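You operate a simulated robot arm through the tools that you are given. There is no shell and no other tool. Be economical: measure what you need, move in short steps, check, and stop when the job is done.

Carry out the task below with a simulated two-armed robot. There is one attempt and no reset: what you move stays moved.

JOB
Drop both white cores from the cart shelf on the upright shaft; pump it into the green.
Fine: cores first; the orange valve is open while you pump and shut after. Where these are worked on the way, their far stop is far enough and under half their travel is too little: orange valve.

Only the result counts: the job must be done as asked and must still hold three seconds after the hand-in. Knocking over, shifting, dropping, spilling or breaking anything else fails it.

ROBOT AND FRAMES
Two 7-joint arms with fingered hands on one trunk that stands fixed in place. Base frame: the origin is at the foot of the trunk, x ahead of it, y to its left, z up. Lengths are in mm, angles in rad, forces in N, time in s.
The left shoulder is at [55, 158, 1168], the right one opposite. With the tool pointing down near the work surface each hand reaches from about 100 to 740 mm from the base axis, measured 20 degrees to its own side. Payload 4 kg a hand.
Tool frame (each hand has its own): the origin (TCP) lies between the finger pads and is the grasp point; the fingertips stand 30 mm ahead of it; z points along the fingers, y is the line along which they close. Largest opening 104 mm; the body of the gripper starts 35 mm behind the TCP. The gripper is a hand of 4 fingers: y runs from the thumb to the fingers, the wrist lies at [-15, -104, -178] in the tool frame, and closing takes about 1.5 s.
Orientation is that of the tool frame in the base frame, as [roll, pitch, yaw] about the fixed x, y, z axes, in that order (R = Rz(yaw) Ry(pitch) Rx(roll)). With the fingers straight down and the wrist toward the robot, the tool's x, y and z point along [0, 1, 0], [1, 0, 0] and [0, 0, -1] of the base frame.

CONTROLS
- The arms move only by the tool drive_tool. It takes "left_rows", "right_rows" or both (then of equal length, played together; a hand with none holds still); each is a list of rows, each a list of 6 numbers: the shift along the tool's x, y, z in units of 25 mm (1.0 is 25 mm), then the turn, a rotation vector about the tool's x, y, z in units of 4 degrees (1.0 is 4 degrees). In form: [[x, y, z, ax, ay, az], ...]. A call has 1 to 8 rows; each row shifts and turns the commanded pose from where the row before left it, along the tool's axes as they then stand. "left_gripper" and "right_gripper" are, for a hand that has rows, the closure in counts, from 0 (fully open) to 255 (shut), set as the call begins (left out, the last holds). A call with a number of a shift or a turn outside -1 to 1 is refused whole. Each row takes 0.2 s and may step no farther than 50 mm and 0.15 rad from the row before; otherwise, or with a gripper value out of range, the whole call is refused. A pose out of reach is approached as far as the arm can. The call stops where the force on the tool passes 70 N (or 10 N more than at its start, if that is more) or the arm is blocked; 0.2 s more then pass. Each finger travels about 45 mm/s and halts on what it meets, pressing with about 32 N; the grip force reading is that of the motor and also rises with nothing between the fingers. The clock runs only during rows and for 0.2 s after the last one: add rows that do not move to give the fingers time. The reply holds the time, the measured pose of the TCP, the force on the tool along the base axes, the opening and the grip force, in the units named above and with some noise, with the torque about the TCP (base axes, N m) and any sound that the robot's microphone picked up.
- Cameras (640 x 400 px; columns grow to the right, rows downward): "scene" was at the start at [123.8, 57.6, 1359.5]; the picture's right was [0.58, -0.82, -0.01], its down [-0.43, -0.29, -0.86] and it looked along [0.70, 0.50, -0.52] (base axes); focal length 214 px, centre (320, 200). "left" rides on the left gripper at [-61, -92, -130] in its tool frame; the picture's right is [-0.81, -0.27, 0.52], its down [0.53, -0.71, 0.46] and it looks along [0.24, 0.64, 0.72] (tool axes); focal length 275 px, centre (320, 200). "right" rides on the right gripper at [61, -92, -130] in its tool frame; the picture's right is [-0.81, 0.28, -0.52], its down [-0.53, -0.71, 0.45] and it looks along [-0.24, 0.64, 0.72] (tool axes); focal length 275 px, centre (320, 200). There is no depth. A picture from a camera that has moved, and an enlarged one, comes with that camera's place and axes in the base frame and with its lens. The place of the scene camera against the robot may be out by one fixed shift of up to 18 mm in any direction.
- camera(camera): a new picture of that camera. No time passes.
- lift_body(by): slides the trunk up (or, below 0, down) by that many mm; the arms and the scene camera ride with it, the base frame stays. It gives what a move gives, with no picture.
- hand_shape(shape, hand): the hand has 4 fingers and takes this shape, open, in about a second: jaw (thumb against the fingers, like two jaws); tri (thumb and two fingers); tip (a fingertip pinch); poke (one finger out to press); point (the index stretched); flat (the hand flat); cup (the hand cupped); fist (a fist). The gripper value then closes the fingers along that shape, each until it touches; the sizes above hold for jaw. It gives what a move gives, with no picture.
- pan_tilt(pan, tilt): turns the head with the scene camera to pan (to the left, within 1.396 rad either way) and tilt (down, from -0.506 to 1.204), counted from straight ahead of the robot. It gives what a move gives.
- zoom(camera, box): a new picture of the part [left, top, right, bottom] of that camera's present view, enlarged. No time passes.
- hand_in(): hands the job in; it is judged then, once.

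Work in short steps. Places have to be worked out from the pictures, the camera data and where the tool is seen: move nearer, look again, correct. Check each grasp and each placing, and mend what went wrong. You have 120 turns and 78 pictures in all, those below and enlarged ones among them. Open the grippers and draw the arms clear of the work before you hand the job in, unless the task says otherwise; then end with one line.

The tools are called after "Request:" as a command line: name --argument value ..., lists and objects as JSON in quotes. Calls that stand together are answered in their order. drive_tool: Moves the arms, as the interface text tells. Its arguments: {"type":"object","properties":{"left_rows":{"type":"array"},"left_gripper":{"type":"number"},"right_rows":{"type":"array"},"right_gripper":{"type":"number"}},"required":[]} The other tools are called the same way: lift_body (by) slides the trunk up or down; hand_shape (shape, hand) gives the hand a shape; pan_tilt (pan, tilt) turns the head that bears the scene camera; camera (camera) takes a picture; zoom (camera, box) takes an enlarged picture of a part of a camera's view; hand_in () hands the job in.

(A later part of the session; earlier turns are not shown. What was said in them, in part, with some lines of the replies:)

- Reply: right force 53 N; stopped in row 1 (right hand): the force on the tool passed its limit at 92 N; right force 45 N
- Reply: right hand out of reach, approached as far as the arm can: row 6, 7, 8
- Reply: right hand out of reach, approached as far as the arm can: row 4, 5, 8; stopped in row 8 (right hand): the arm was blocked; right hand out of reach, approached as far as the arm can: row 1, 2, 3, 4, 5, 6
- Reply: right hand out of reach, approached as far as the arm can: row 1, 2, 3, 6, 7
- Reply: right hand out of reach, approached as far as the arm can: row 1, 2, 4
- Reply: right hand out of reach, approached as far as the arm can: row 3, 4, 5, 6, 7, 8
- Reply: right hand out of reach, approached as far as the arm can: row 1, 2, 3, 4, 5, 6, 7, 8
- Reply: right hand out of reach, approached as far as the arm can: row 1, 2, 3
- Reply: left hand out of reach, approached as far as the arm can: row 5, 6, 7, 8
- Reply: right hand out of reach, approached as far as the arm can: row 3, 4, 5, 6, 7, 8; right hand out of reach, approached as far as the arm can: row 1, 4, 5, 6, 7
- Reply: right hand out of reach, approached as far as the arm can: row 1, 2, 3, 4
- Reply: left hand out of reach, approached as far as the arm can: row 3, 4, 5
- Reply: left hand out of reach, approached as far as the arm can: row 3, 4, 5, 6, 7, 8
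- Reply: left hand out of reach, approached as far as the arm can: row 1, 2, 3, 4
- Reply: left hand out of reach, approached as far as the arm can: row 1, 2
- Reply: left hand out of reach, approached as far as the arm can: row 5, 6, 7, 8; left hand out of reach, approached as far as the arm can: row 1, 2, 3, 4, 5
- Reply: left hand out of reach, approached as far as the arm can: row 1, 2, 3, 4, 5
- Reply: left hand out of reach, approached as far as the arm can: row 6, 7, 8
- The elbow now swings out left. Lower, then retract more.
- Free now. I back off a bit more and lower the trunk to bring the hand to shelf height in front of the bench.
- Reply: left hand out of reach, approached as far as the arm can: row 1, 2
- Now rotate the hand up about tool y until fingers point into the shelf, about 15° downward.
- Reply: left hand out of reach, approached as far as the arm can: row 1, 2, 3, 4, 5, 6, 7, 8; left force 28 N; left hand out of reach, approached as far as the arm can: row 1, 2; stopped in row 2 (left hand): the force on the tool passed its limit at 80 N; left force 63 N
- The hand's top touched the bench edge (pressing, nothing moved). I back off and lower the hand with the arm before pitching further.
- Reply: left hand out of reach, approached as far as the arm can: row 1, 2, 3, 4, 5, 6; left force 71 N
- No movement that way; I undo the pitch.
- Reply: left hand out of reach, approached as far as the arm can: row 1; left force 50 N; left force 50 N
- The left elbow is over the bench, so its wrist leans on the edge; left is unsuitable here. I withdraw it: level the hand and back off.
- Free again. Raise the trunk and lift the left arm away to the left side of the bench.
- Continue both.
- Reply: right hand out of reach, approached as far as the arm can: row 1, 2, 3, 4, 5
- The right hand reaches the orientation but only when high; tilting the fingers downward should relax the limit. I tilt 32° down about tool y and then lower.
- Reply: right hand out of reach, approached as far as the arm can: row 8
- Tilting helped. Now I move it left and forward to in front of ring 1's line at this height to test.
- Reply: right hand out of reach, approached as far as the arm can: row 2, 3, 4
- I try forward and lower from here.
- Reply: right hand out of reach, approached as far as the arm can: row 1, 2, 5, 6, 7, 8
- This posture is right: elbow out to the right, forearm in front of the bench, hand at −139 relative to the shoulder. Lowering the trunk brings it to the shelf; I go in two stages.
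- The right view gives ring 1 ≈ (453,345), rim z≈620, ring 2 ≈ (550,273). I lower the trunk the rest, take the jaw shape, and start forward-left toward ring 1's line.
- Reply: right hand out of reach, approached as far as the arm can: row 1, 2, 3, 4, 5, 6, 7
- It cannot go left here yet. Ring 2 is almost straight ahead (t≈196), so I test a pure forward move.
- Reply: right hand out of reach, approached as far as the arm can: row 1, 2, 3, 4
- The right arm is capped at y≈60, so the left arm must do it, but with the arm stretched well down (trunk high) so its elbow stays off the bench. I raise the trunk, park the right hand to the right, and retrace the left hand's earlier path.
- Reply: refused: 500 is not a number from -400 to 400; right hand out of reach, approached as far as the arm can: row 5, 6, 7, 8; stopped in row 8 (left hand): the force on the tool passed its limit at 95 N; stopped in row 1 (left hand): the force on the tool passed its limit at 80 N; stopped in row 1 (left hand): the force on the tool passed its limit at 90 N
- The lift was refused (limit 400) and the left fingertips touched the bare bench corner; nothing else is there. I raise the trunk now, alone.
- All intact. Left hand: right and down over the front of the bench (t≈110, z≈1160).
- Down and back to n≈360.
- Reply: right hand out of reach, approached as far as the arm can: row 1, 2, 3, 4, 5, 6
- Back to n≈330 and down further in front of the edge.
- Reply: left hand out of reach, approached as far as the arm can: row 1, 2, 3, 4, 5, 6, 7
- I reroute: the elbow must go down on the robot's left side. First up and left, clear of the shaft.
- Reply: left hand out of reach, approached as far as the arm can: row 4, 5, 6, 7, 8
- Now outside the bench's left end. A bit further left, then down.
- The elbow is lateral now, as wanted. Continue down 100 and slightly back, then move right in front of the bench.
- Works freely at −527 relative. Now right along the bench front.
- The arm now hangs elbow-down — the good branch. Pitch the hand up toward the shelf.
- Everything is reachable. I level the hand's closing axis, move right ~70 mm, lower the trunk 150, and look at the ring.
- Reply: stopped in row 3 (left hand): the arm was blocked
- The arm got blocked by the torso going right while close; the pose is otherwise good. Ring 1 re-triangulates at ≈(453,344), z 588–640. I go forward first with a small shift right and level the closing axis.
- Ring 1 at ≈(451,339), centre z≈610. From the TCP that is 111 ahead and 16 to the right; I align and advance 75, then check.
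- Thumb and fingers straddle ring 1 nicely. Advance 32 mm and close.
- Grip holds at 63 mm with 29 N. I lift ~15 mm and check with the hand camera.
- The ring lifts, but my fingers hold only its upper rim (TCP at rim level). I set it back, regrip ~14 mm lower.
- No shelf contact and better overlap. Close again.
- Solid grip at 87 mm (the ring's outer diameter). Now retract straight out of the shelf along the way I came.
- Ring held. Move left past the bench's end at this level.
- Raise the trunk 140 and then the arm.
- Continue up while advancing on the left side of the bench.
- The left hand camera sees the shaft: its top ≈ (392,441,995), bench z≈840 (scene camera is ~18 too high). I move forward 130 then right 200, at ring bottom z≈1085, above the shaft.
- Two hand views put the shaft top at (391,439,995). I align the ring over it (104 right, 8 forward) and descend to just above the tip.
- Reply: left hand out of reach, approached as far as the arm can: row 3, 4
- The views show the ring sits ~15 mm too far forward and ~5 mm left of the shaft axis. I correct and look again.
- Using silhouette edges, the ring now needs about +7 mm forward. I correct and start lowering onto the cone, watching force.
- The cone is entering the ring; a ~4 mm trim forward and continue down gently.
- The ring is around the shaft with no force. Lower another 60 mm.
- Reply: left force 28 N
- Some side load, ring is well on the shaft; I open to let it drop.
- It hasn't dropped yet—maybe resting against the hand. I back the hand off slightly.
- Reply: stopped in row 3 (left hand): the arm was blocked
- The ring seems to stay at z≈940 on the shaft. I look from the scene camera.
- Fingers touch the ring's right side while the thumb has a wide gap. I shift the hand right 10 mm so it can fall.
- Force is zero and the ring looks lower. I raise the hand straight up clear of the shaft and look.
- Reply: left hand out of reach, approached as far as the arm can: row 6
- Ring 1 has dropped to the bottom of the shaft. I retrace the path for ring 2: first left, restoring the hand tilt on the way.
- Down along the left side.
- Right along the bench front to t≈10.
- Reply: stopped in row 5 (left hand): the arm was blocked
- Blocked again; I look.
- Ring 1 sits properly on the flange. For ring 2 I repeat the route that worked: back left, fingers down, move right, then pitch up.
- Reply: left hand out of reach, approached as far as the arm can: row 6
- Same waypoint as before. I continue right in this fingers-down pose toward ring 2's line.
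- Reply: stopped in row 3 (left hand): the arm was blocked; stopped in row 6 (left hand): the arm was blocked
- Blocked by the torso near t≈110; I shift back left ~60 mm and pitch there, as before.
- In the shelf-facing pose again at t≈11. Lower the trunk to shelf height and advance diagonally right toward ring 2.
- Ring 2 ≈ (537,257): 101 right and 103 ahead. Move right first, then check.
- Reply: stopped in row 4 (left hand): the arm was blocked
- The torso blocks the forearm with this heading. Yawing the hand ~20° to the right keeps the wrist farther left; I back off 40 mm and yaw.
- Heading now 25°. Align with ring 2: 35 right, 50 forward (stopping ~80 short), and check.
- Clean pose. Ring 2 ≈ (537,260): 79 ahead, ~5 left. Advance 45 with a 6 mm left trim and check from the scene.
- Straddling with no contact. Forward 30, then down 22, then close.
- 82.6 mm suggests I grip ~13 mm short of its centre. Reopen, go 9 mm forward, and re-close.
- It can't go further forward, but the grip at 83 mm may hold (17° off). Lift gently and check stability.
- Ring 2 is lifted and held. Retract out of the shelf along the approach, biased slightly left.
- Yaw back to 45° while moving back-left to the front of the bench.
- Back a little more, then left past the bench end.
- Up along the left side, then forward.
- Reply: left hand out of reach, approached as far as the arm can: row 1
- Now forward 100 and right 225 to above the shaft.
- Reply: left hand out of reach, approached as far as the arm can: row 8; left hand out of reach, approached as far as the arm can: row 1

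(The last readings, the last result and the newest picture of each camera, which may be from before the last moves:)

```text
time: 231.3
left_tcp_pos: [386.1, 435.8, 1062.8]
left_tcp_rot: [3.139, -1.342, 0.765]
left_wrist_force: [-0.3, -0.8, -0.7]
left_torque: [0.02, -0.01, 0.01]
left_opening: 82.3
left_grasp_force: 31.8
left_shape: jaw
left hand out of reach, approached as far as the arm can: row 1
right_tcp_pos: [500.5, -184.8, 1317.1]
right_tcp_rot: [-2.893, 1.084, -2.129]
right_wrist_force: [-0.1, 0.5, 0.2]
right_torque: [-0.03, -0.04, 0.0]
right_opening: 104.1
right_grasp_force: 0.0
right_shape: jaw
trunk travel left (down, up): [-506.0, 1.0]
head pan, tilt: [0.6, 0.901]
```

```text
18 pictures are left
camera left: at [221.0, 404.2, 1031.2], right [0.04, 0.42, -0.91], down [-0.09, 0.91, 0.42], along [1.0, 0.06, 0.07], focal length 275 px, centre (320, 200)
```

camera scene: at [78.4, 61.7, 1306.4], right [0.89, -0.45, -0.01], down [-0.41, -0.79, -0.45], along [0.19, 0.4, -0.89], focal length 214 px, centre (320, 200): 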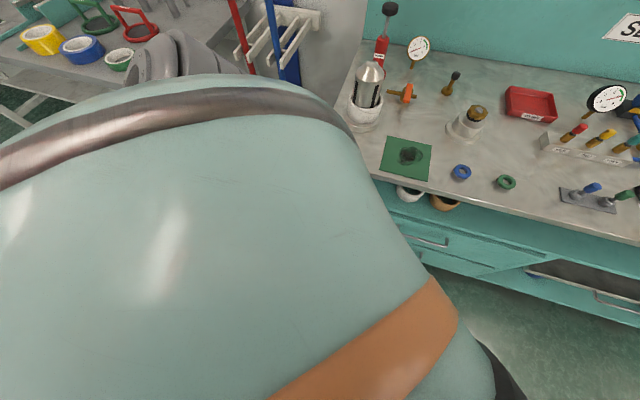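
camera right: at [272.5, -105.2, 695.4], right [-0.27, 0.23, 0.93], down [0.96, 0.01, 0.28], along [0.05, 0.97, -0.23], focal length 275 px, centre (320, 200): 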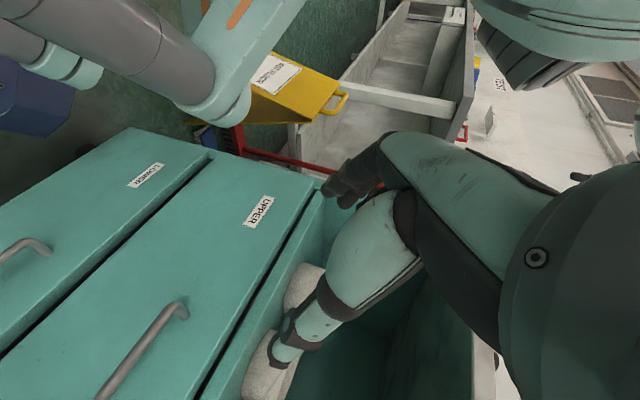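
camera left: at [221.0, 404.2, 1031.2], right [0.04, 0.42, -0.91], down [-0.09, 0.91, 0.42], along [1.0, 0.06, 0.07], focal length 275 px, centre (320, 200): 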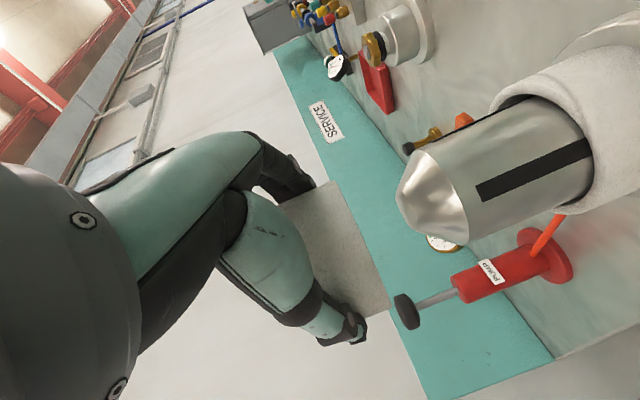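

The ring is ~7 mm too far toward +y. I trim (7 back, 3 right) and lower to the cone.

Request:
drive_tool --left_rows '[[-0.06, 0.12, -0.27, 0, 0, 0], [-0.5, 0, 0.12, 0, 0, 0], [-0.5, 0, 0.12, 0, 0, 0], [-0.5, 0, 0.12, 0, 0, 0]]'

Request:
camera --camera "left"

Request:
zoom --camera "scene" --box '[200, 60, 340, 180]'

```text
time: 232.3
left_tcp_pos: [384.2, 428.7, 1021.7]
left_tcp_rot: [-3.14, -1.344, 0.761]
left_wrist_force: [0.0, 0.3, -0.1]
left_torque: [-0.02, 0.0, 0.03]
left_opening: 82.4
left_grasp_force: 32.1
left_shape: jaw
right_tcp_pos: [501.2, -184.4, 1317.5]
right_tcp_rot: [-2.89, 1.085, -2.127]
right_wrist_force: [-0.2, 0.6, -0.4]
right_torque: [0.0, 0.01, 0.0]
right_opening: 103.9
right_grasp_force: 0.0
right_shape: jaw
trunk travel left (down, up): [-506.0, 1.0]
head pan, tilt: [0.6, 0.901]
```

```text
17 pictures are left
camera left: at [219.3, 398.1, 990.5], right [0.04, 0.42, -0.91], down [-0.09, 0.91, 0.42], along [1.0, 0.06, 0.07], focal length 275 px, centre (320, 200)
```

left: 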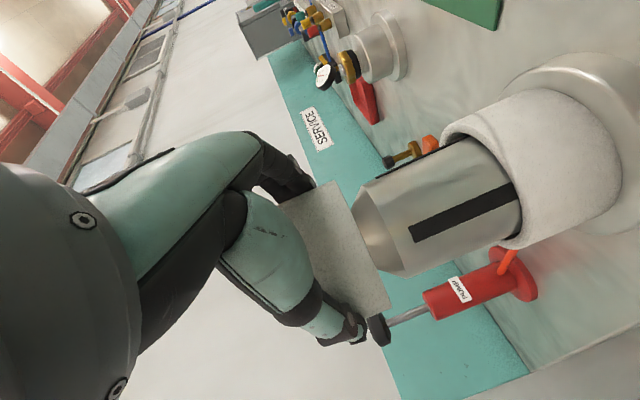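

```text
3.33 times, centred on (270, 120) of scene
camera zoom: at [113.8, 48.1, 1459.8], right [0.57, -0.82, -0.01], down [-0.65, -0.44, -0.61], along [0.5, 0.35, -0.79], focal length 715 px, centre (487, 467)
```

zoom: 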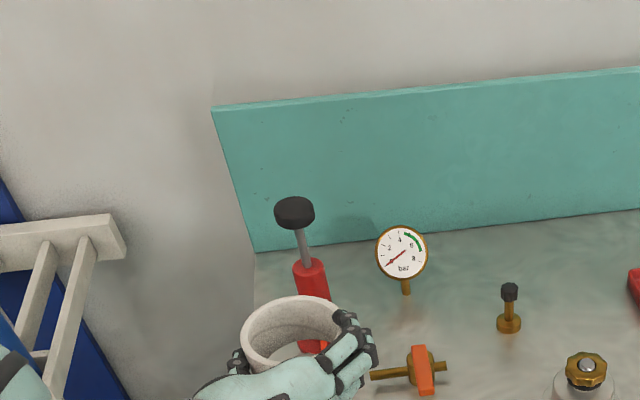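

Nearly centred (≈3 mm). Trim right 3 and lower further.

Request:
drive_tool --left_rows '[[-0.3, 0.1, 0.03, 0, 0, 0], [-0.3, 0, 0.08, 0, 0, 0], [-0.3, 0, 0.08, 0, 0, 0], [-0.3, 0, 0.08, 0, 0, 0]]'

Request:
camera --camera "left"

```text
time: 233.3
left_tcp_pos: [386.8, 425.6, 990.0]
left_tcp_rot: [3.138, -1.342, 0.767]
left_wrist_force: [0.1, -0.4, -0.5]
left_torque: [0.0, -0.01, 0.0]
left_opening: 82.2
left_grasp_force: 32.1
left_shape: jaw
right_tcp_pos: [501.6, -183.1, 1317.6]
right_tcp_rot: [-2.89, 1.084, -2.128]
right_wrist_force: [-1.3, 0.0, 0.8]
right_torque: [-0.02, -0.02, 0.0]
right_opening: 104.0
right_grasp_force: 0.0
right_shape: jaw
trunk travel left (down, up): [-506.0, 1.0]
head pan, tilt: [0.6, 0.901]
```

```text
15 pictures are left
camera left: at [221.2, 395.0, 960.5], right [0.04, 0.42, -0.91], down [-0.09, 0.91, 0.42], along [1.0, 0.06, 0.07], focal length 275 px, centre (320, 200)
```

left: 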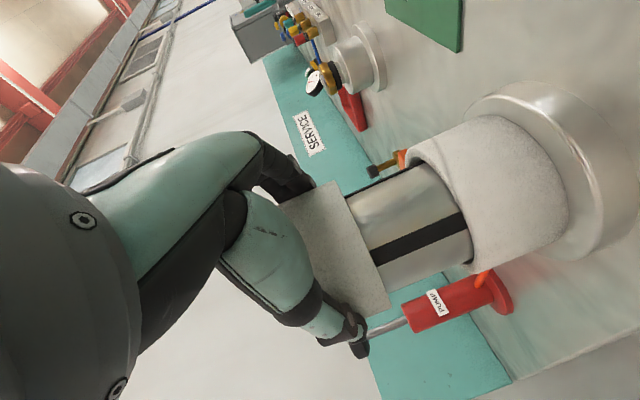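

It is around the shaft with no force. Lower 20 more and open.

Request:
drive_tool --left_rows '[[-0.4, 0, 0.1, 0, 0, 0], [-0.4, 0, 0.1, 0, 0, 0]]'

Request:
drive_tool --left_rows '[[0, 0, 0, 0, 0, 0], [0, 0, 0, 0, 0, 0], [0, 0, 0, 0, 0, 0], [0, 0, 0, 0, 0, 0], [0, 0, 0, 0, 0, 0]]' --left_gripper 0

Request:
camera --camera "left"

```text
time: 233.9
left_tcp_pos: [386.8, 427.4, 970.0]
left_tcp_rot: [3.141, -1.342, 0.763]
left_wrist_force: [0.2, 0.2, -0.7]
left_torque: [-0.03, 0.0, -0.01]
left_opening: 82.6
left_grasp_force: 32.2
left_shape: jaw
right_tcp_pos: [500.1, -184.3, 1317.6]
right_tcp_rot: [-2.89, 1.084, -2.127]
right_wrist_force: [-0.2, -0.2, 0.4]
right_torque: [0.06, -0.02, 0.0]
right_opening: 103.8
right_grasp_force: 0.0
right_shape: jaw
trunk travel left (down, up): [-506.0, 1.0]
head pan, tilt: [0.6, 0.901]
```

```text
time: 235.1
left_tcp_pos: [386.4, 426.2, 971.3]
left_tcp_rot: [3.136, -1.342, 0.768]
left_wrist_force: [-0.3, 0.6, -0.6]
left_torque: [0.0, 0.04, -0.01]
left_opening: 103.6
left_grasp_force: 0.0
left_shape: jaw
right_tcp_pos: [500.6, -184.7, 1318.8]
right_tcp_rot: [-2.889, 1.082, -2.127]
right_wrist_force: [0.4, -0.6, 0.5]
right_torque: [0.03, -0.03, 0.03]
right_opening: 104.0
right_grasp_force: 0.1
right_shape: jaw
trunk travel left (down, up): [-506.0, 1.0]
head pan, tilt: [0.6, 0.901]
```

```text
14 pictures are left
camera left: at [221.7, 395.8, 940.0], right [0.04, 0.42, -0.91], down [-0.09, 0.91, 0.42], along [1.0, 0.06, 0.07], focal length 275 px, centre (320, 200)
```

left: 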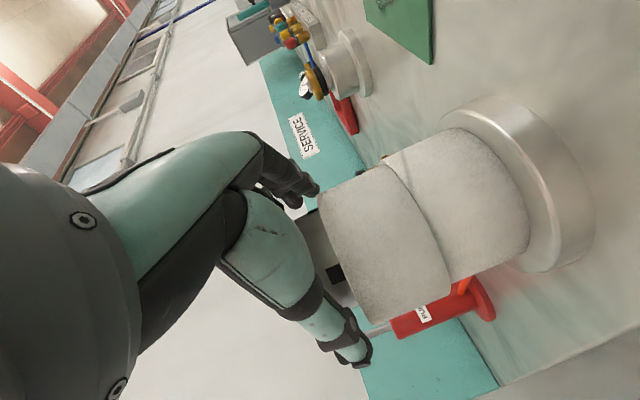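

Both rings are stacked on the shaft. Next the valve: its orange lever (pivot ≈(547,444), tip ≈(499,396), z≈888) points at the robot, across the pipe. I raise the hand, close it, and turn it fingers-down while moving right, to use as a pusher.

Request:
drive_tool --left_rows '[[0.97, 0, -0.22, 0, 0, 0], [0.97, 0, -0.22, 0, 0, 0], [0.97, 0, -0.22, 0, 0, 0], [0.97, 0, -0.22, 0, 0, 0], [0.97, 0, -0.22, 0, 0, 0], [0.97, 0, -0.22, 0, 0, 0]]'

Request:
drive_tool --left_rows '[[0, 0.4, 0.3, 0, -1, 0], [0, 0.4, 0.3, 0, -1, 0], [0, 0.4, 0.3, 0, -1, 0], [0, 0.4, 0.3, 0, -1, 0], [0, 0.4, 0.2, 0, -1, 0], [0, 0.4, 0.1, 0, -1, 0], [0, 0.4, 0, 0, -1, 0], [0, 0.4, 0, 0, -1, 0]]' --left_gripper 255

Request:
drive_tool --left_rows '[[0.2, 0.4, 0, 0, -1, 0], [0.2, 0.4, 0, 0, -1, 0], [0.2, 0.4, 0, 0, -1, 0], [0.2, 0.4, 0, 0, -1, 0], [0.2, 0.4, 0, 0, -1, 0], [0.2, 0.4, 0, 0, -1, 0], [0.2, 0, 0, 0, -1, 0], [0.2, 0, 0, 0, -1, 0]]'

Request:
drive_tool --left_rows '[[0, 0, 0, 0, -1, 0], [0, 0, 0, 0, -1, 0], [0, 0, 0, 0, -1, 0]]'

```text
time: 236.5
left_tcp_pos: [396.7, 433.4, 1111.8]
left_tcp_rot: [3.141, -1.343, 0.763]
left_wrist_force: [0.5, 0.3, 0.1]
left_torque: [0.0, -0.01, -0.01]
left_opening: 103.7
left_grasp_force: 0.0
left_shape: jaw
left hand out of reach, approached as far as the arm can: row 6
right_tcp_pos: [500.9, -185.4, 1318.4]
right_tcp_rot: [-2.888, 1.084, -2.125]
right_wrist_force: [0.1, -0.2, -0.3]
right_torque: [0.0, -0.02, 0.03]
right_opening: 103.9
right_grasp_force: 0.3
right_shape: jaw
trunk travel left (down, up): [-506.0, 1.0]
head pan, tilt: [0.6, 0.901]
```

```text
time: 238.3
left_tcp_pos: [477.7, 402.1, 1097.6]
left_tcp_rot: [-3.14, -0.779, 0.761]
left_wrist_force: [0.1, 0.8, 0.3]
left_torque: [-0.01, -0.02, 0.0]
left_opening: 0.1
left_grasp_force: 32.1
left_shape: jaw
right_tcp_pos: [500.9, -184.1, 1318.2]
right_tcp_rot: [-2.891, 1.082, -2.126]
right_wrist_force: [-0.7, -0.1, -0.9]
right_torque: [0.02, -0.04, 0.01]
right_opening: 103.9
right_grasp_force: 0.0
right_shape: jaw
trunk travel left (down, up): [-506.0, 1.0]
head pan, tilt: [0.6, 0.901]
```

```text
time: 240.1
left_tcp_pos: [541.2, 383.9, 1120.9]
left_tcp_rot: [-3.139, -0.225, 0.76]
left_wrist_force: [-0.1, 0.4, 0.5]
left_torque: [-0.03, 0.0, 0.02]
left_opening: 0.2
left_grasp_force: 32.0
left_shape: jaw
right_tcp_pos: [500.5, -184.6, 1317.2]
right_tcp_rot: [-2.892, 1.083, -2.126]
right_wrist_force: [-1.1, -0.3, -0.2]
right_torque: [-0.03, 0.01, 0.01]
right_opening: 103.9
right_grasp_force: 0.0
right_shape: jaw
trunk travel left (down, up): [-506.0, 1.0]
head pan, tilt: [0.6, 0.901]
```

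```text
time: 240.9
left_tcp_pos: [540.0, 383.4, 1119.0]
left_tcp_rot: [-3.138, -0.017, 0.761]
left_wrist_force: [0.0, 0.2, 0.3]
left_torque: [0.03, 0.01, -0.01]
left_opening: 0.1
left_grasp_force: 32.5
left_shape: jaw
right_tcp_pos: [501.5, -183.6, 1318.5]
right_tcp_rot: [-2.89, 1.083, -2.126]
right_wrist_force: [0.4, 0.2, -0.5]
right_torque: [-0.01, 0.0, 0.03]
right_opening: 104.1
right_grasp_force: 0.1
right_shape: jaw
trunk travel left (down, up): [-506.0, 1.0]
head pan, tilt: [0.6, 0.901]
```

Positioned above right of the lever. One picture to verify before lowering.

Request:
camera --camera "left"

Request:
zoom --camera "scene" --box '[230, 90, 370, 190]'

```text
13 pictures are left
camera left: at [432.0, 405.7, 1248.3], right [-0.77, -0.35, -0.53], down [-0.1, 0.89, -0.44], along [0.63, -0.29, -0.72], focal length 275 px, centre (320, 200)
```

left: 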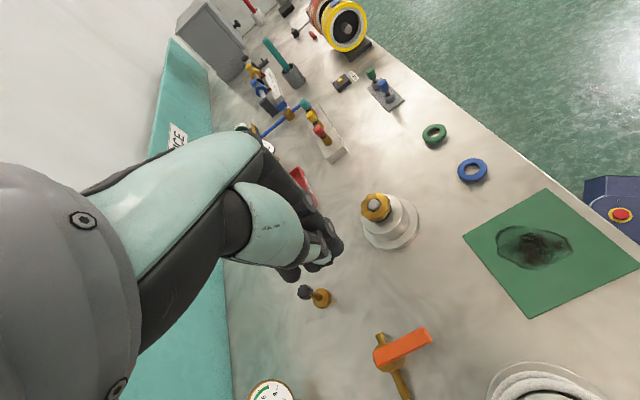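

```text
4.00 times, centred on (300, 140) of scene
camera zoom: at [114.5, 48.0, 1459.8], right [0.57, -0.82, -0.01], down [-0.66, -0.44, -0.61], along [0.5, 0.35, -0.79], focal length 858 px, centre (400, 440)
```

zoom: 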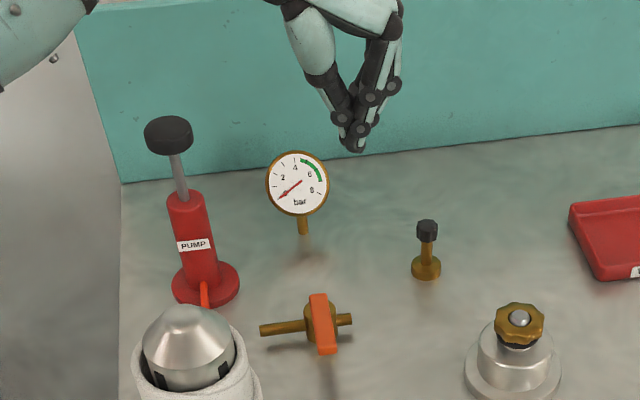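

From the hand view: lever pivot ≈(561,450), tip ≈(519,405). I shift 22 forward and 15 right, lower beside it to z≈906, then push left along the arc.

Request:
drive_tool --left_rows '[[0.9, 0.6, 1, 0, 0, 0], [0, 0, 1, 0, 0, 0], [0, 0, 1, 0, 0, 0], [0, 0, 1, 0, 0, 0], [0, 0, 1, 0, 0, 0], [0, 0, 1, 0, 0, 0], [0, 0, 1, 0, 0, 0], [0, 0, 1, 0, 0, 0]]'

Request:
drive_tool --left_rows '[[0, 0, 0.5, 0, 0, 0], [0, -0.5, 0, 0, 0, 0], [0, -0.5, 0, 0, 0, 0], [0, -0.5, 0, 0, 0, 0], [0, -0.5, 0, 0, 0, 0], [0, -0.5, 0, 0, 0, 0]]'

Request:
zoom --camera "scene" --box '[230, 90, 370, 190]'

```text
time: 242.7
left_tcp_pos: [571.4, 392.0, 917.8]
left_tcp_rot: [-3.14, -0.018, 0.761]
left_wrist_force: [-0.8, 0.0, 0.5]
left_torque: [-0.01, 0.05, 0.01]
left_opening: 0.0
left_grasp_force: 32.0
left_shape: jaw
right_tcp_pos: [501.2, -184.8, 1318.3]
right_tcp_rot: [-2.893, 1.083, -2.131]
right_wrist_force: [-0.2, 0.7, 0.8]
right_torque: [0.05, -0.03, -0.03]
right_opening: 104.1
right_grasp_force: 0.1
right_shape: jaw
trunk travel left (down, up): [-506.0, 1.0]
head pan, tilt: [0.6, 0.901]
```

```text
time: 244.1
left_tcp_pos: [535.7, 426.8, 913.6]
left_tcp_rot: [3.126, -0.023, 0.76]
left_wrist_force: [39.1, -37.6, 11.3]
left_torque: [-1.04, -1.16, -0.31]
left_opening: 0.0
left_grasp_force: 32.2
left_shape: jaw
right_tcp_pos: [505.5, -191.7, 1314.9]
right_tcp_rot: [-2.9, 1.088, -2.136]
right_wrist_force: [-0.2, -0.7, 0.7]
right_torque: [-0.03, -0.01, -0.01]
right_opening: 103.8
right_grasp_force: 0.0
right_shape: jaw
trunk travel left (down, up): [-506.0, 1.0]
head pan, tilt: [0.6, 0.901]
```

```text
4.00 times, centred on (300, 140) of scene
camera zoom: at [119.5, 40.5, 1459.8], right [0.56, -0.83, -0.01], down [-0.66, -0.44, -0.61], along [0.5, 0.36, -0.79], focal length 858 px, centre (400, 440)
```

zoom: 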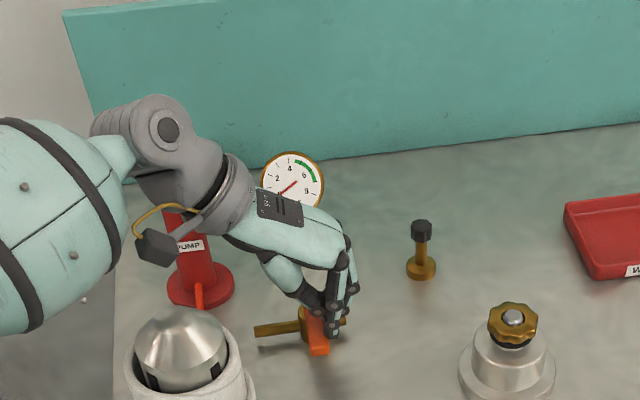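

Leftward is blocked at 54 N, so the valve opens to the right. I lift over the lever, come down on its left side and push right along the arc.

Request:
drive_tool --left_rows '[[0, 0.7, 0, 0, 0, 0], [0, 0, -0.9, 0, 0, 0], [0, 0, -0.9, 0, 0, 0], [0, 0, -0.9, 0, 0, 0], [0, -0.9, 0, 0, 0, 0], [0, -0.9, 0, 0, 0, 0], [0, -0.9, 0, 0, 0, 0]]'

Request:
drive_tool --left_rows '[[0, -0.3, 0.9, 0, 0, 0], [0, 0, 0.9, 0, 0, 0], [0, 0, 0.9, 0, 0, 0]]'

Request:
drive_tool --left_rows '[[0, 0.6, 0, 0, 0, 0], [0, 0.6, 0, 0, 0, 0], [0, 0.7, 0, 0, 0, 0], [-0.1, 0.7, 0, 0, 0, 0], [0.3, 0.6, 0, 0, 0, 0], [0.5, 0.5, 0, 0, 0, 0], [0.4, 0.2, 0, 0, 0, 0], [0.3, 0, 0, 0, 0, 0]]'

Request:
zoom --camera "scene" --box '[230, 90, 370, 190]'

```text
time: 245.7
left_tcp_pos: [491.6, 474.1, 973.0]
left_tcp_rot: [-3.14, -0.018, 0.76]
left_wrist_force: [-0.6, 0.4, -0.9]
left_torque: [0.01, -0.02, 0.0]
left_opening: 0.0
left_grasp_force: 32.2
left_shape: jaw
right_tcp_pos: [500.3, -184.0, 1317.6]
right_tcp_rot: [-2.885, 1.084, -2.122]
right_wrist_force: [0.9, 1.2, -0.6]
right_torque: [0.01, -0.02, -0.02]
right_opening: 104.3
right_grasp_force: 0.1
right_shape: jaw
trunk travel left (down, up): [-506.0, 1.0]
head pan, tilt: [0.6, 0.901]
```

```text
time: 246.5
left_tcp_pos: [488.7, 478.2, 905.1]
left_tcp_rot: [-3.141, -0.017, 0.761]
left_wrist_force: [0.7, 0.8, -0.4]
left_torque: [-0.01, 0.0, -0.02]
left_opening: 0.0
left_grasp_force: 31.8
left_shape: jaw
right_tcp_pos: [501.2, -183.9, 1317.7]
right_tcp_rot: [-2.888, 1.082, -2.124]
right_wrist_force: [0.4, -0.2, -0.5]
right_torque: [-0.03, 0.01, 0.0]
right_opening: 103.9
right_grasp_force: 0.0
right_shape: jaw
trunk travel left (down, up): [-506.0, 1.0]
head pan, tilt: [0.6, 0.901]
```

```text
time: 248.3
left_tcp_pos: [566.3, 419.8, 907.7]
left_tcp_rot: [-3.133, 0.006, 0.746]
left_wrist_force: [-47.6, -46.5, -9.2]
left_torque: [-1.26, 1.26, 0.33]
left_opening: 0.0
left_grasp_force: 31.6
left_shape: jaw
right_tcp_pos: [488.8, -192.7, 1322.1]
right_tcp_rot: [-2.873, 1.091, -2.114]
right_wrist_force: [0.4, -0.1, -0.7]
right_torque: [-0.01, 0.02, 0.03]
right_opening: 104.1
right_grasp_force: 0.0
right_shape: jaw
trunk travel left (down, up): [-506.0, 1.0]
head pan, tilt: [0.6, 0.901]
```

```text
4.00 times, centred on (300, 140) of scene
camera zoom: at [98.4, 40.2, 1461.0], right [0.56, -0.83, -0.01], down [-0.65, -0.44, -0.62], along [0.51, 0.35, -0.78], focal length 858 px, centre (400, 440)
```

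zoom: 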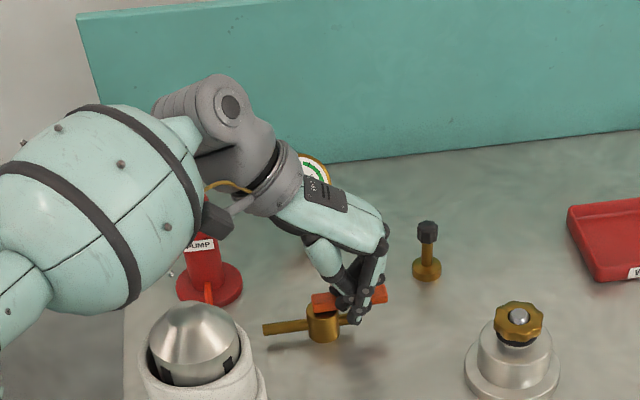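

The lever is now along the pipe at its far stop: valve open. Now to the pump knob (≈(542,593), top ≈1020): I lift, rotate the closed hand toward horizontal while moving left, and come over it.

Request:
drive_tool --left_rows '[[-0.8, 0, 0, 0, 0, 0], [-0.4, 0, -0.9, 0, 0, 0], [0, 0, -1, 0, 0, 0], [0, 0, -1, 0, 0, 0], [0, 0, -1, 0, 0, 0], [0, 0, -1, 0, 0, 0], [0, 0, -1, 0, 0, 0], [0, 0, -1, 0, 0, 0]]'

Request:
drive_tool --left_rows '[[0, -0.3, -1, 0, 1, 0], [0, -0.3, -0.8, 0, 1, 0], [0, -0.3, 0, 0, 1, 0], [0, -0.3, 0, 0, 1, 0], [0, -0.3, 0, 0, 1, 0], [0, -0.3, 0, 0, 1, 0], [0, -0.3, 0, 0, 1, 0], [0, -0.3, 0, 0, 1, 0]]'

Request:
drive_tool --left_rows '[[0, -0.4, 0, 0, 1, 0], [0, -0.4, 0, 0, 1, 0], [0, -0.4, 0, 0, 1, 0], [0, -0.4, 0, 0, 1, 0], [0, -0.4, 0, 0, 1, 0], [0, -0.4, 0, 0, 1, 0], [0, -0.4, 0, 0, 1, 0], [0, -0.4, 0, 0, 1, 0]]'

```text
time: 250.1
left_tcp_pos: [556.0, 408.7, 1079.4]
left_tcp_rot: [-3.138, -0.016, 0.761]
left_wrist_force: [-0.7, -0.1, 0.4]
left_torque: [0.08, 0.02, -0.02]
left_opening: 0.0
left_grasp_force: 32.2
left_shape: jaw
right_tcp_pos: [501.5, -184.0, 1317.5]
right_tcp_rot: [-2.896, 1.083, -2.13]
right_wrist_force: [0.0, 0.8, -0.2]
right_torque: [0.03, 0.03, 0.03]
right_opening: 104.1
right_grasp_force: 0.0
right_shape: jaw
trunk travel left (down, up): [-506.0, 1.0]
head pan, tilt: [0.6, 0.901]
```

```text
time: 251.9
left_tcp_pos: [516.1, 450.4, 1125.3]
left_tcp_rot: [-3.14, -0.579, 0.762]
left_wrist_force: [-0.9, 0.1, -0.1]
left_torque: [0.0, -0.03, -0.01]
left_opening: 0.0
left_grasp_force: 31.9
left_shape: jaw
right_tcp_pos: [500.6, -184.9, 1319.0]
right_tcp_rot: [-2.887, 1.084, -2.124]
right_wrist_force: [0.2, 0.1, -0.1]
right_torque: [0.02, -0.01, -0.01]
right_opening: 104.0
right_grasp_force: 0.0
right_shape: jaw
trunk travel left (down, up): [-506.0, 1.0]
head pan, tilt: [0.6, 0.901]
```

```text
time: 253.7
left_tcp_pos: [456.8, 506.6, 1125.1]
left_tcp_rot: [-3.138, -1.136, 0.76]
left_wrist_force: [0.1, -0.1, 0.5]
left_torque: [0.0, 0.01, 0.01]
left_opening: 0.0
left_grasp_force: 31.8
left_shape: jaw
right_tcp_pos: [499.2, -184.6, 1317.4]
right_tcp_rot: [-2.889, 1.084, -2.126]
right_wrist_force: [-0.2, 0.0, -0.1]
right_torque: [-0.05, 0.01, 0.02]
right_opening: 103.9
right_grasp_force: 0.1
right_shape: jaw
trunk travel left (down, up): [-506.0, 1.0]
head pan, tilt: [0.6, 0.901]
```

Forward 112 over the knob and check.

Request:
drive_tool --left_rows '[[0.42, -0.1, 0.9, 0, 0, 0], [0.42, 0, 0.9, 0, 0, 0], [0.42, 0, 0.9, 0, 0, 0], [0.42, 0, 0.9, 0, 0, 0], [0.2, 0, 0.45, 0, 0, 0]]'

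Request:
zoom --camera "scene" --box '[220, 70, 360, 170]'

Request:
camera --camera "left"

```text
time: 254.9
left_tcp_pos: [539.0, 587.4, 1123.6]
left_tcp_rot: [-3.133, -1.136, 0.758]
left_wrist_force: [0.5, -0.4, 0.0]
left_torque: [0.02, -0.03, 0.03]
left_opening: 0.3
left_grasp_force: 31.9
left_shape: jaw
right_tcp_pos: [501.3, -183.2, 1317.1]
right_tcp_rot: [-2.894, 1.083, -2.13]
right_wrist_force: [1.1, -0.4, 0.6]
right_torque: [0.0, 0.0, -0.03]
right_opening: 104.0
right_grasp_force: 0.0
right_shape: jaw
trunk travel left (down, up): [-506.0, 1.0]
head pan, tilt: [0.6, 0.901]
```

```text
4.00 times, centred on (290, 120) of scene
camera zoom: at [114.3, 48.1, 1459.8], right [0.57, -0.82, -0.01], down [-0.65, -0.44, -0.61], along [0.5, 0.35, -0.79], focal length 858 px, centre (440, 520)
```

zoom: 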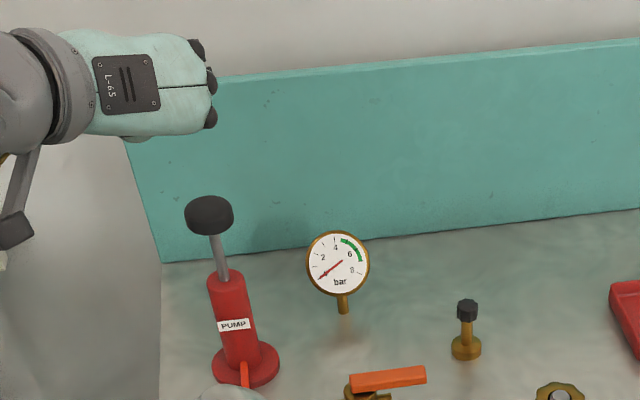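

```text
8 pictures are left
camera left: at [371.3, 554.2, 1123.2], right [-0.1, 0.29, -0.95], down [-0.03, 0.96, 0.29], along [0.99, 0.06, -0.09], focal length 275 px, centre (320, 200)
```

left: 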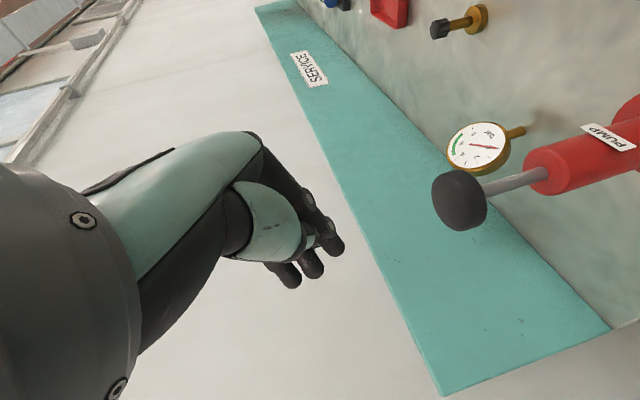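

Hand is right above the knob (knob top ≈1030). First stroke: down ~65 to contact, push ~55, then up; then read the gauge.

Request:
drive_tool --left_rows '[[-0.8, 0, 0.37, 0, 0, 0], [-0.8, 0, 0.37, 0, 0, 0], [-0.5, 0, 0.23, 0, 0, 0], [-0.4, 0, 0.19, 0, 0, 0], [-0.4, 0, 0.19, 0, 0, 0], [-0.4, 0, 0.19, 0, 0, 0], [-0.4, 0, 0.19, 0, 0, 0], [-0.4, 0, 0.19, 0, 0, 0]]'

Request:
drive_tool --left_rows '[[-0.4, 0, 0.19, 0, 0, 0], [-0.4, 0, 0.19, 0, 0, 0], [-0.4, 0, 0.19, 0, 0, 0]]'

Request:
zoom --camera "scene" --box '[220, 70, 360, 170]'

```text
time: 256.7
left_tcp_pos: [538.6, 587.5, 1010.2]
left_tcp_rot: [-3.137, -1.139, 0.759]
left_wrist_force: [0.5, -0.3, 10.1]
left_torque: [0.13, -0.24, -0.05]
left_opening: 0.0
left_grasp_force: 31.5
left_shape: jaw
right_tcp_pos: [500.4, -185.7, 1318.7]
right_tcp_rot: [-2.891, 1.085, -2.126]
right_wrist_force: [-0.5, -0.8, 0.3]
right_torque: [-0.01, -0.02, -0.01]
right_opening: 104.1
right_grasp_force: 0.0
right_shape: jaw
trunk travel left (down, up): [-506.0, 1.0]
head pan, tilt: [0.6, 0.901]
```

```text
time: 257.5
left_tcp_pos: [539.2, 584.1, 1004.1]
left_tcp_rot: [3.092, -1.181, 0.803]
left_wrist_force: [3.0, 0.4, 64.4]
left_torque: [1.04, -1.19, -0.08]
left_opening: 0.0
left_grasp_force: 31.8
left_shape: jaw
right_tcp_pos: [492.4, -191.7, 1321.6]
right_tcp_rot: [-2.881, 1.093, -2.119]
right_wrist_force: [-0.9, -0.7, 0.3]
right_torque: [0.0, -0.03, 0.01]
right_opening: 103.8
right_grasp_force: 0.1
right_shape: jaw
trunk travel left (down, up): [-506.0, 1.0]
head pan, tilt: [0.6, 0.901]
```

```text
4.00 times, centred on (290, 120) of scene
camera zoom: at [102.7, 39.2, 1461.2], right [0.56, -0.83, -0.01], down [-0.65, -0.44, -0.62], along [0.51, 0.36, -0.78], focal length 858 px, centre (440, 520)
```

zoom: 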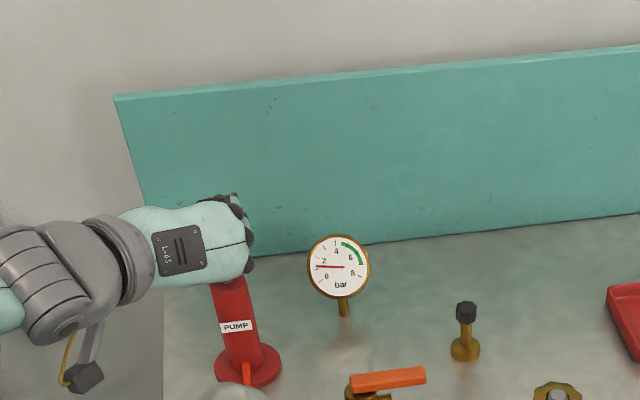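

One full stroke raised it to ~1.3 bar; green spans about 4.5–6.8. I do two more strokes and read again.

Request:
drive_tool --left_rows '[[0.9, 0, -0.42, 0, 0, 0], [0.9, 0, -0.42, 0, 0, 0], [0.9, 0, -0.42, 0, 0, 0], [0.9, 0, -0.42, 0, 0, 0], [-0.87, 0, 0.41, 0, 0, 0], [-0.87, 0, 0.41, 0, 0, 0], [-0.87, 0, 0.41, 0, 0, 0], [0, 0, 0, 0, 0, 0]]'

Request:
drive_tool --left_rows '[[0.87, 0, -0.41, 0, 0, 0], [0.87, 0, -0.41, 0, 0, 0], [0.87, 0, -0.41, 0, 0, 0], [0, 0, 0, 0, 0, 0], [-0.87, 0, 0.41, 0, 0, 0], [-0.87, 0, 0.41, 0, 0, 0], [-0.87, 0, 0.41, 0, 0, 0], [0, 0, 0, 0, 0, 0]]'

Request:
zoom --camera "scene" --box '[260, 110, 330, 160]'

```text
time: 259.3
left_tcp_pos: [540.4, 585.0, 1007.9]
left_tcp_rot: [-3.141, -1.141, 0.76]
left_wrist_force: [3.7, 0.7, 18.4]
left_torque: [0.29, -0.39, -0.03]
left_opening: 0.0
left_grasp_force: 32.1
left_shape: jaw
right_tcp_pos: [500.5, -186.5, 1318.9]
right_tcp_rot: [-2.888, 1.086, -2.126]
right_wrist_force: [-0.5, 0.0, 0.5]
right_torque: [-0.03, 0.02, 0.01]
right_opening: 103.9
right_grasp_force: 0.0
right_shape: jaw
trunk travel left (down, up): [-506.0, 1.0]
head pan, tilt: [0.6, 0.901]
```

```text
time: 261.1
left_tcp_pos: [543.7, 588.9, 1008.6]
left_tcp_rot: [-3.137, -1.139, 0.757]
left_wrist_force: [1.8, 2.8, 14.1]
left_torque: [0.25, -0.27, 0.04]
left_opening: 0.1
left_grasp_force: 32.2
left_shape: jaw
right_tcp_pos: [499.3, -185.6, 1318.6]
right_tcp_rot: [-2.891, 1.084, -2.129]
right_wrist_force: [-0.1, -0.9, -0.1]
right_torque: [-0.02, 0.0, 0.01]
right_opening: 103.9
right_grasp_force: 0.2
right_shape: jaw
trunk travel left (down, up): [-506.0, 1.0]
head pan, tilt: [0.6, 0.901]
```

```text
8.00 times, centred on (295, 135) of scene
camera zoom: at [112.4, 46.8, 1460.1], right [0.57, -0.82, -0.01], down [-0.65, -0.44, -0.61], along [0.5, 0.35, -0.79], focal length 1716 px, centre (520, 720)
```

zoom: 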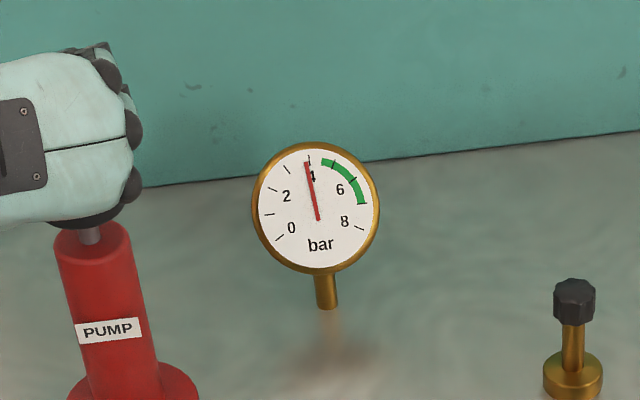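

≈3.9 bar after three strokes; one more should reach ~5.2, mid-green.

Request:
drive_tool --left_rows '[[0.87, 0, -0.41, 0, 0, 0], [0.87, 0, -0.41, 0, 0, 0], [0.87, 0, -0.41, 0, 0, 0], [0, 0, 0, 0, 0, 0], [-0.87, 0, 0.41, 0, 0, 0], [-0.87, 0, 0.41, 0, 0, 0], [-0.87, 0, 0.41, 0, 0, 0], [0, 0, 0, 0, 0, 0]]'

Request:
zoom --camera "scene" --box '[260, 110, 330, 160]'

Request:
drive_tool --left_rows '[[0.9, 0, -0.42, 0, 0, 0], [0.9, 0, -0.42, 0, 0, 0], [0.9, 0, -0.42, 0, 0, 0], [0.9, 0, -0.42, 0, 0, 0], [0.9, 0, -0.42, 0, 0, 0], [-0.42, 0, -0.9, 0, 0, 0], [-0.42, 0, -0.9, 0, 0, 0], [-0.42, 0, -0.9, 0, 0, 0]]'

```text
time: 262.9
left_tcp_pos: [540.4, 589.1, 1008.3]
left_tcp_rot: [-3.137, -1.143, 0.758]
left_wrist_force: [3.3, 2.3, 16.3]
left_torque: [0.24, -0.4, -0.09]
left_opening: 0.2
left_grasp_force: 32.0
left_shape: jaw
right_tcp_pos: [499.5, -185.6, 1318.3]
right_tcp_rot: [-2.89, 1.085, -2.125]
right_wrist_force: [-0.3, 0.3, 0.4]
right_torque: [-0.03, -0.02, -0.02]
right_opening: 104.0
right_grasp_force: 0.0
right_shape: jaw
trunk travel left (down, up): [-506.0, 1.0]
head pan, tilt: [0.6, 0.901]
```

```text
8.00 times, centred on (295, 135) of scene
camera zoom: at [112.6, 46.4, 1460.1], right [0.56, -0.82, -0.01], down [-0.65, -0.44, -0.61], along [0.5, 0.35, -0.79], focal length 1716 px, centre (520, 720)
```

zoom: 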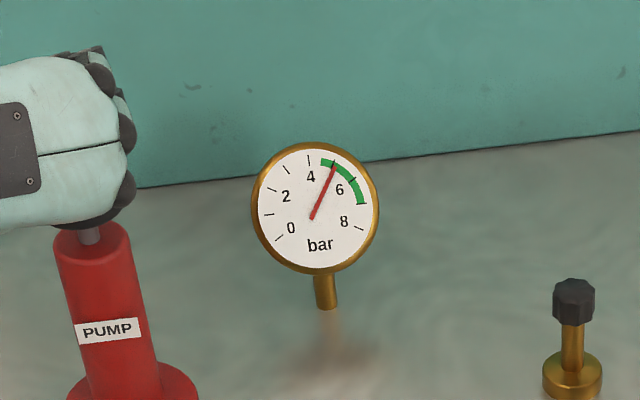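

```text
time: 264.7
left_tcp_pos: [482.8, 535.5, 1130.4]
left_tcp_rot: [-3.136, -1.138, 0.76]
left_wrist_force: [-0.1, 0.0, 0.0]
left_torque: [0.0, 0.0, 0.01]
left_opening: 0.0
left_grasp_force: 32.4
left_shape: jaw
right_tcp_pos: [499.9, -185.3, 1318.8]
right_tcp_rot: [-2.889, 1.084, -2.127]
right_wrist_force: [0.1, 0.1, 0.3]
right_torque: [0.02, 0.03, 0.01]
right_opening: 104.1
right_grasp_force: 0.0
right_shape: jaw
trunk travel left (down, up): [-506.0, 1.0]
head pan, tilt: [0.6, 0.901]
```

Gauge is ~5.1 bar, in the green. Now shut the valve: I rotate the hand back toward fingers-down, moving right to behind the lever, and lower the trunk.

Request:
drive_tool --left_rows '[[0, 0.5, 0, 0, -1, 0], [0, 0.5, 0, 0, -1, 0], [0, 0.5, 0, 0, -1, 0], [0, 0.5, 0, 0, -1, 0], [0, 0.5, 0, 0, -1, 0], [0, 0.5, 0, 0, -1, 0], [0, 0.5, 0, 0, -1, 0], [0, 0.5, 0, 0, -1, 0]]'

Request:
drive_tool --left_rows '[[0, 0.5, 0, 0, -1, 0], [0, 0.5, 0, 0, -1, 0], [0, 0.5, 0, 0, -1, 0]]'

Request:
lift_body --by -130

Request:
camera --camera "left"

```text
time: 266.5
left_tcp_pos: [555.8, 462.2, 1125.7]
left_tcp_rot: [-3.139, -0.575, 0.762]
left_wrist_force: [0.0, -1.0, -0.3]
left_torque: [0.04, 0.01, 0.0]
left_opening: 0.0
left_grasp_force: 32.2
left_shape: jaw
right_tcp_pos: [501.3, -185.9, 1316.4]
right_tcp_rot: [-2.892, 1.084, -2.13]
right_wrist_force: [1.0, -0.9, -0.6]
right_torque: [0.03, -0.01, 0.01]
right_opening: 104.1
right_grasp_force: 0.0
right_shape: jaw
trunk travel left (down, up): [-506.0, 1.0]
head pan, tilt: [0.6, 0.901]
```

```text
time: 267.3
left_tcp_pos: [579.6, 435.7, 1128.8]
left_tcp_rot: [-3.141, -0.363, 0.759]
left_wrist_force: [0.1, -0.9, 0.5]
left_torque: [-0.02, 0.01, 0.01]
left_opening: 0.2
left_grasp_force: 32.1
left_shape: jaw
right_tcp_pos: [502.0, -184.1, 1318.3]
right_tcp_rot: [-2.888, 1.083, -2.125]
right_wrist_force: [0.1, 0.5, -0.4]
right_torque: [-0.03, 0.01, 0.02]
right_opening: 104.0
right_grasp_force: 0.1
right_shape: jaw
trunk travel left (down, up): [-506.0, 1.0]
head pan, tilt: [0.6, 0.901]
```

```text
time: 268.9
left_tcp_pos: [578.4, 437.5, 998.6]
left_tcp_rot: [3.141, -0.366, 0.762]
left_wrist_force: [-0.3, 0.4, 0.3]
left_torque: [0.0, 0.03, 0.02]
left_opening: 0.1
left_grasp_force: 32.2
left_shape: jaw
right_tcp_pos: [500.0, -185.6, 1188.4]
right_tcp_rot: [-2.886, 1.083, -2.122]
right_wrist_force: [-0.8, 0.4, -0.5]
right_torque: [-0.03, 0.01, 0.0]
right_opening: 103.9
right_grasp_force: 0.0
right_shape: jaw
trunk travel left (down, up): [-376.0, 131.0]
head pan, tilt: [0.6, 0.901]
```

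```text
4 pictures are left
camera left: at [440.5, 431.1, 1097.8], right [-0.6, -0.2, -0.77], down [-0.01, 0.97, -0.23], along [0.8, -0.13, -0.59], focal length 275 px, centre (320, 200)
```

left: 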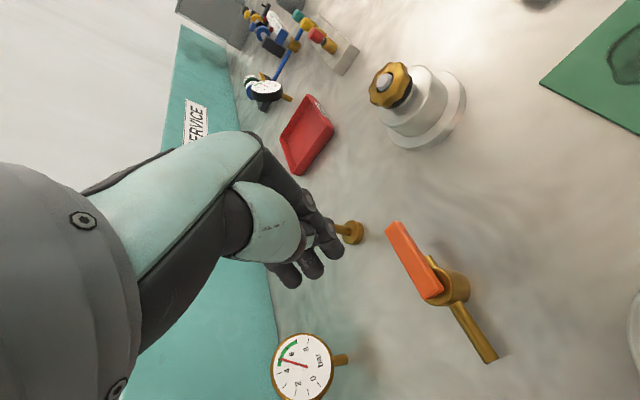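

Lever now runs from pivot (558,454) to tip (604,407). I move the closed hand just behind it (n≈758, t≈118) and lower.

Request:
drive_tool --left_rows '[[0.75, 0.4, 0.29, 0, 0, 0], [0.75, 0.4, 0.29, 0, 0, 0]]'

Request:
drive_tool --left_rows '[[-0.33, 0, 0.87, 0, 0, 0], [-0.33, 0, 0.87, 0, 0, 0], [-0.33, 0, 0.87, 0, 0, 0], [-0.33, 0, 0.87, 0, 0, 0]]'

```text
time: 269.5
left_tcp_pos: [621.7, 450.3, 997.9]
left_tcp_rot: [-3.141, -0.366, 0.764]
left_wrist_force: [0.4, 0.5, 0.8]
left_torque: [-0.03, 0.03, 0.01]
left_opening: 0.0
left_grasp_force: 31.9
left_shape: jaw
right_tcp_pos: [501.7, -184.9, 1187.8]
right_tcp_rot: [-2.889, 1.082, -2.126]
right_wrist_force: [-0.4, 0.8, -0.1]
right_torque: [-0.02, 0.01, -0.02]
right_opening: 103.8
right_grasp_force: 0.1
right_shape: jaw
trunk travel left (down, up): [-376.0, 131.0]
head pan, tilt: [0.6, 0.901]
```

```text
time: 270.5
left_tcp_pos: [622.8, 449.2, 903.9]
left_tcp_rot: [3.141, -0.365, 0.762]
left_wrist_force: [0.5, 0.5, 0.5]
left_torque: [0.0, 0.0, 0.01]
left_opening: 0.0
left_grasp_force: 32.2
left_shape: jaw
right_tcp_pos: [501.9, -185.1, 1187.7]
right_tcp_rot: [-2.888, 1.083, -2.126]
right_wrist_force: [0.6, -0.3, 1.1]
right_torque: [-0.03, 0.01, 0.01]
right_opening: 104.1
right_grasp_force: 0.0
right_shape: jaw
trunk travel left (down, up): [-376.0, 131.0]
head pan, tilt: [0.6, 0.901]
```

Behind the lever without contact. Pull it back toward the robot along the arc, then press left to the shut stop.

Request:
drive_tool --left_rows '[[-0.67, 0.1, -0.26, 0, 0, 0], [-0.67, 0.1, -0.26, 0, 0, 0], [-0.67, 0, -0.26, 0, 0, 0], [-0.6, -0.5, -0.23, 0, 0, 0], [-0.6, -0.6, -0.23, 0, 0, 0], [0, -0.6, 0, 0, 0, 0], [0, -0.6, 0, 0, 0, 0], [0, -0.4, 0, 0, 0, 0]]'

Request:
zoom --camera "scene" --box '[220, 60, 360, 170]'

```text
time: 272.3
left_tcp_pos: [526.6, 425.0, 913.5]
left_tcp_rot: [3.115, -0.381, 0.762]
left_wrist_force: [31.6, -44.8, 16.7]
left_torque: [-1.23, -1.22, -0.75]
left_opening: 0.0
left_grasp_force: 32.0
left_shape: jaw
right_tcp_pos: [502.6, -191.8, 1186.1]
right_tcp_rot: [-2.897, 1.087, -2.132]
right_wrist_force: [0.1, 0.0, -0.8]
right_torque: [0.02, 0.02, 0.0]
right_opening: 104.2
right_grasp_force: 0.0
right_shape: jaw
trunk travel left (down, up): [-376.0, 131.0]
head pan, tilt: [0.6, 0.901]
```

```text
3.64 times, centred on (290, 115) of scene
camera zoom: at [115.3, 40.0, 1330.0], right [0.56, -0.83, -0.01], down [-0.66, -0.44, -0.61], along [0.5, 0.36, -0.79], focal length 780 px, centre (429, 509)
```

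zoom: 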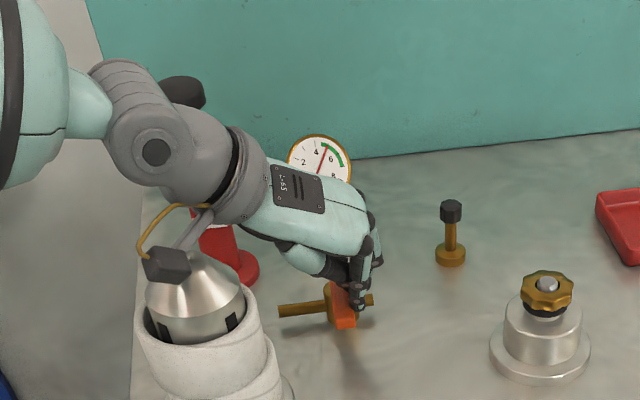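

The lever is back at its shut stop and the gauge still reads green. Release sideways, lift straight up, open the hand, raise the trunk.

Request:
drive_tool --left_rows '[[0, 0.8, 0, 0, 0, 0], [0.33, 0.3, -0.87, 0, 0, 0], [0.33, 0, -0.87, 0, 0, 0], [0.33, 0, -0.87, 0, 0, 0], [0.33, 0, -0.87, 0, 0, 0], [0.33, 0, -0.87, 0, 0, 0], [0.33, 0, -0.87, 0, 0, 0], [0.33, 0, -0.87, 0, 0, 0]]'

Request:
lift_body --by 130

Request:
drive_tool --left_rows '[[-0.5, 0, -0.5, 0, 0, 0], [-0.5, 0, -0.5, 0, 0, 0], [0, 0, 0, 0, 0, 0], [0, 0, 0, 0, 0, 0], [0, 0, 0, 0, 0, 0], [0, 0, 0, 0, 0, 0], [0, 0, 0, 0, 0, 0]]' --left_gripper 0

Request:
camera --camera "scene"

Request:
zoom --camera "scene" --box '[220, 80, 360, 190]'

```text
time: 274.1
left_tcp_pos: [532.2, 416.0, 1069.1]
left_tcp_rot: [-3.14, -0.366, 0.761]
left_wrist_force: [-0.6, -0.2, 1.3]
left_torque: [0.01, 0.01, 0.0]
left_opening: 0.0
left_grasp_force: 31.7
left_shape: jaw
right_tcp_pos: [500.1, -184.8, 1188.9]
right_tcp_rot: [-2.883, 1.082, -2.12]
right_wrist_force: [-0.5, 0.5, 0.2]
right_torque: [0.0, 0.03, -0.01]
right_opening: 103.8
right_grasp_force: 0.1
right_shape: jaw
trunk travel left (down, up): [-376.0, 131.0]
head pan, tilt: [0.6, 0.901]
```

```text
time: 275.7
left_tcp_pos: [533.0, 414.4, 1198.2]
left_tcp_rot: [-3.14, -0.366, 0.76]
left_wrist_force: [0.2, 0.7, 0.3]
left_torque: [-0.02, 0.0, 0.02]
left_opening: 0.2
left_grasp_force: 31.7
left_shape: jaw
right_tcp_pos: [501.7, -184.0, 1317.1]
right_tcp_rot: [-2.887, 1.084, -2.126]
right_wrist_force: [0.1, -0.2, 0.4]
right_torque: [0.01, -0.01, 0.03]
right_opening: 103.9
right_grasp_force: 0.1
right_shape: jaw
trunk travel left (down, up): [-506.0, 1.0]
head pan, tilt: [0.6, 0.901]
```

```text
time: 277.3
left_tcp_pos: [509.9, 391.7, 1212.7]
left_tcp_rot: [3.141, -0.367, 0.761]
left_wrist_force: [-0.7, 0.9, 0.1]
left_torque: [0.02, -0.03, 0.02]
left_opening: 103.7
left_grasp_force: 0.1
left_shape: jaw
right_tcp_pos: [500.7, -185.3, 1317.9]
right_tcp_rot: [-2.892, 1.084, -2.129]
right_wrist_force: [0.3, -0.3, -0.7]
right_torque: [-0.03, 0.0, 0.01]
right_opening: 104.0
right_grasp_force: 0.0
right_shape: jaw
trunk travel left (down, up): [-506.0, 1.0]
head pan, tilt: [0.6, 0.901]
```

```text
2 pictures are left
camera scene: at [114.2, 48.0, 1459.8], right [0.56, -0.83, -0.01], down [-0.66, -0.44, -0.61], along [0.5, 0.35, -0.79], focal length 214 px, centre (320, 200)
```

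scene: 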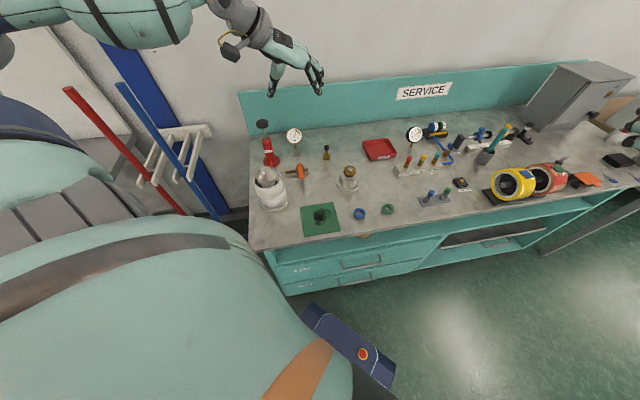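

```text
3.64 times, centred on (290, 135) of scene
camera zoom: at [114.2, 48.0, 1459.8], right [0.56, -0.83, -0.01], down [-0.66, -0.44, -0.61], along [0.5, 0.35, -0.79], focal length 780 px, centre (429, 436)
```

zoom: 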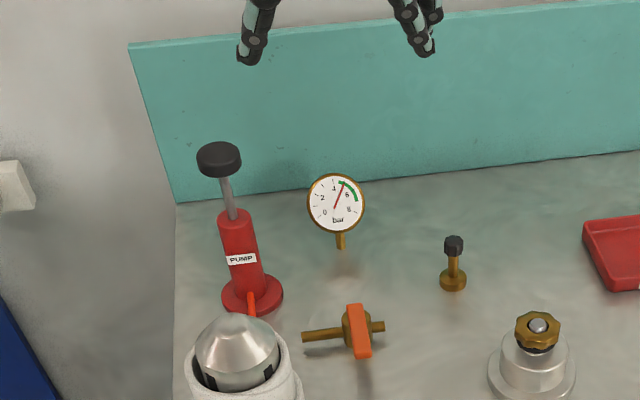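

The lever is shut again, the gauge is in the green, both cores are on the shaft, and the hands are open and clear. I hand the job in.

Request:
hand_in

```text
The job is handed in.
```

Both white cores are on the upright shaft. The pump brought the gauge to about 5 bar, in the green; the orange valve was open while I pumped and is shut now. On the way the left hand briefly pressed on the bench corner and edge, but in the last pictures nothing else had moved.
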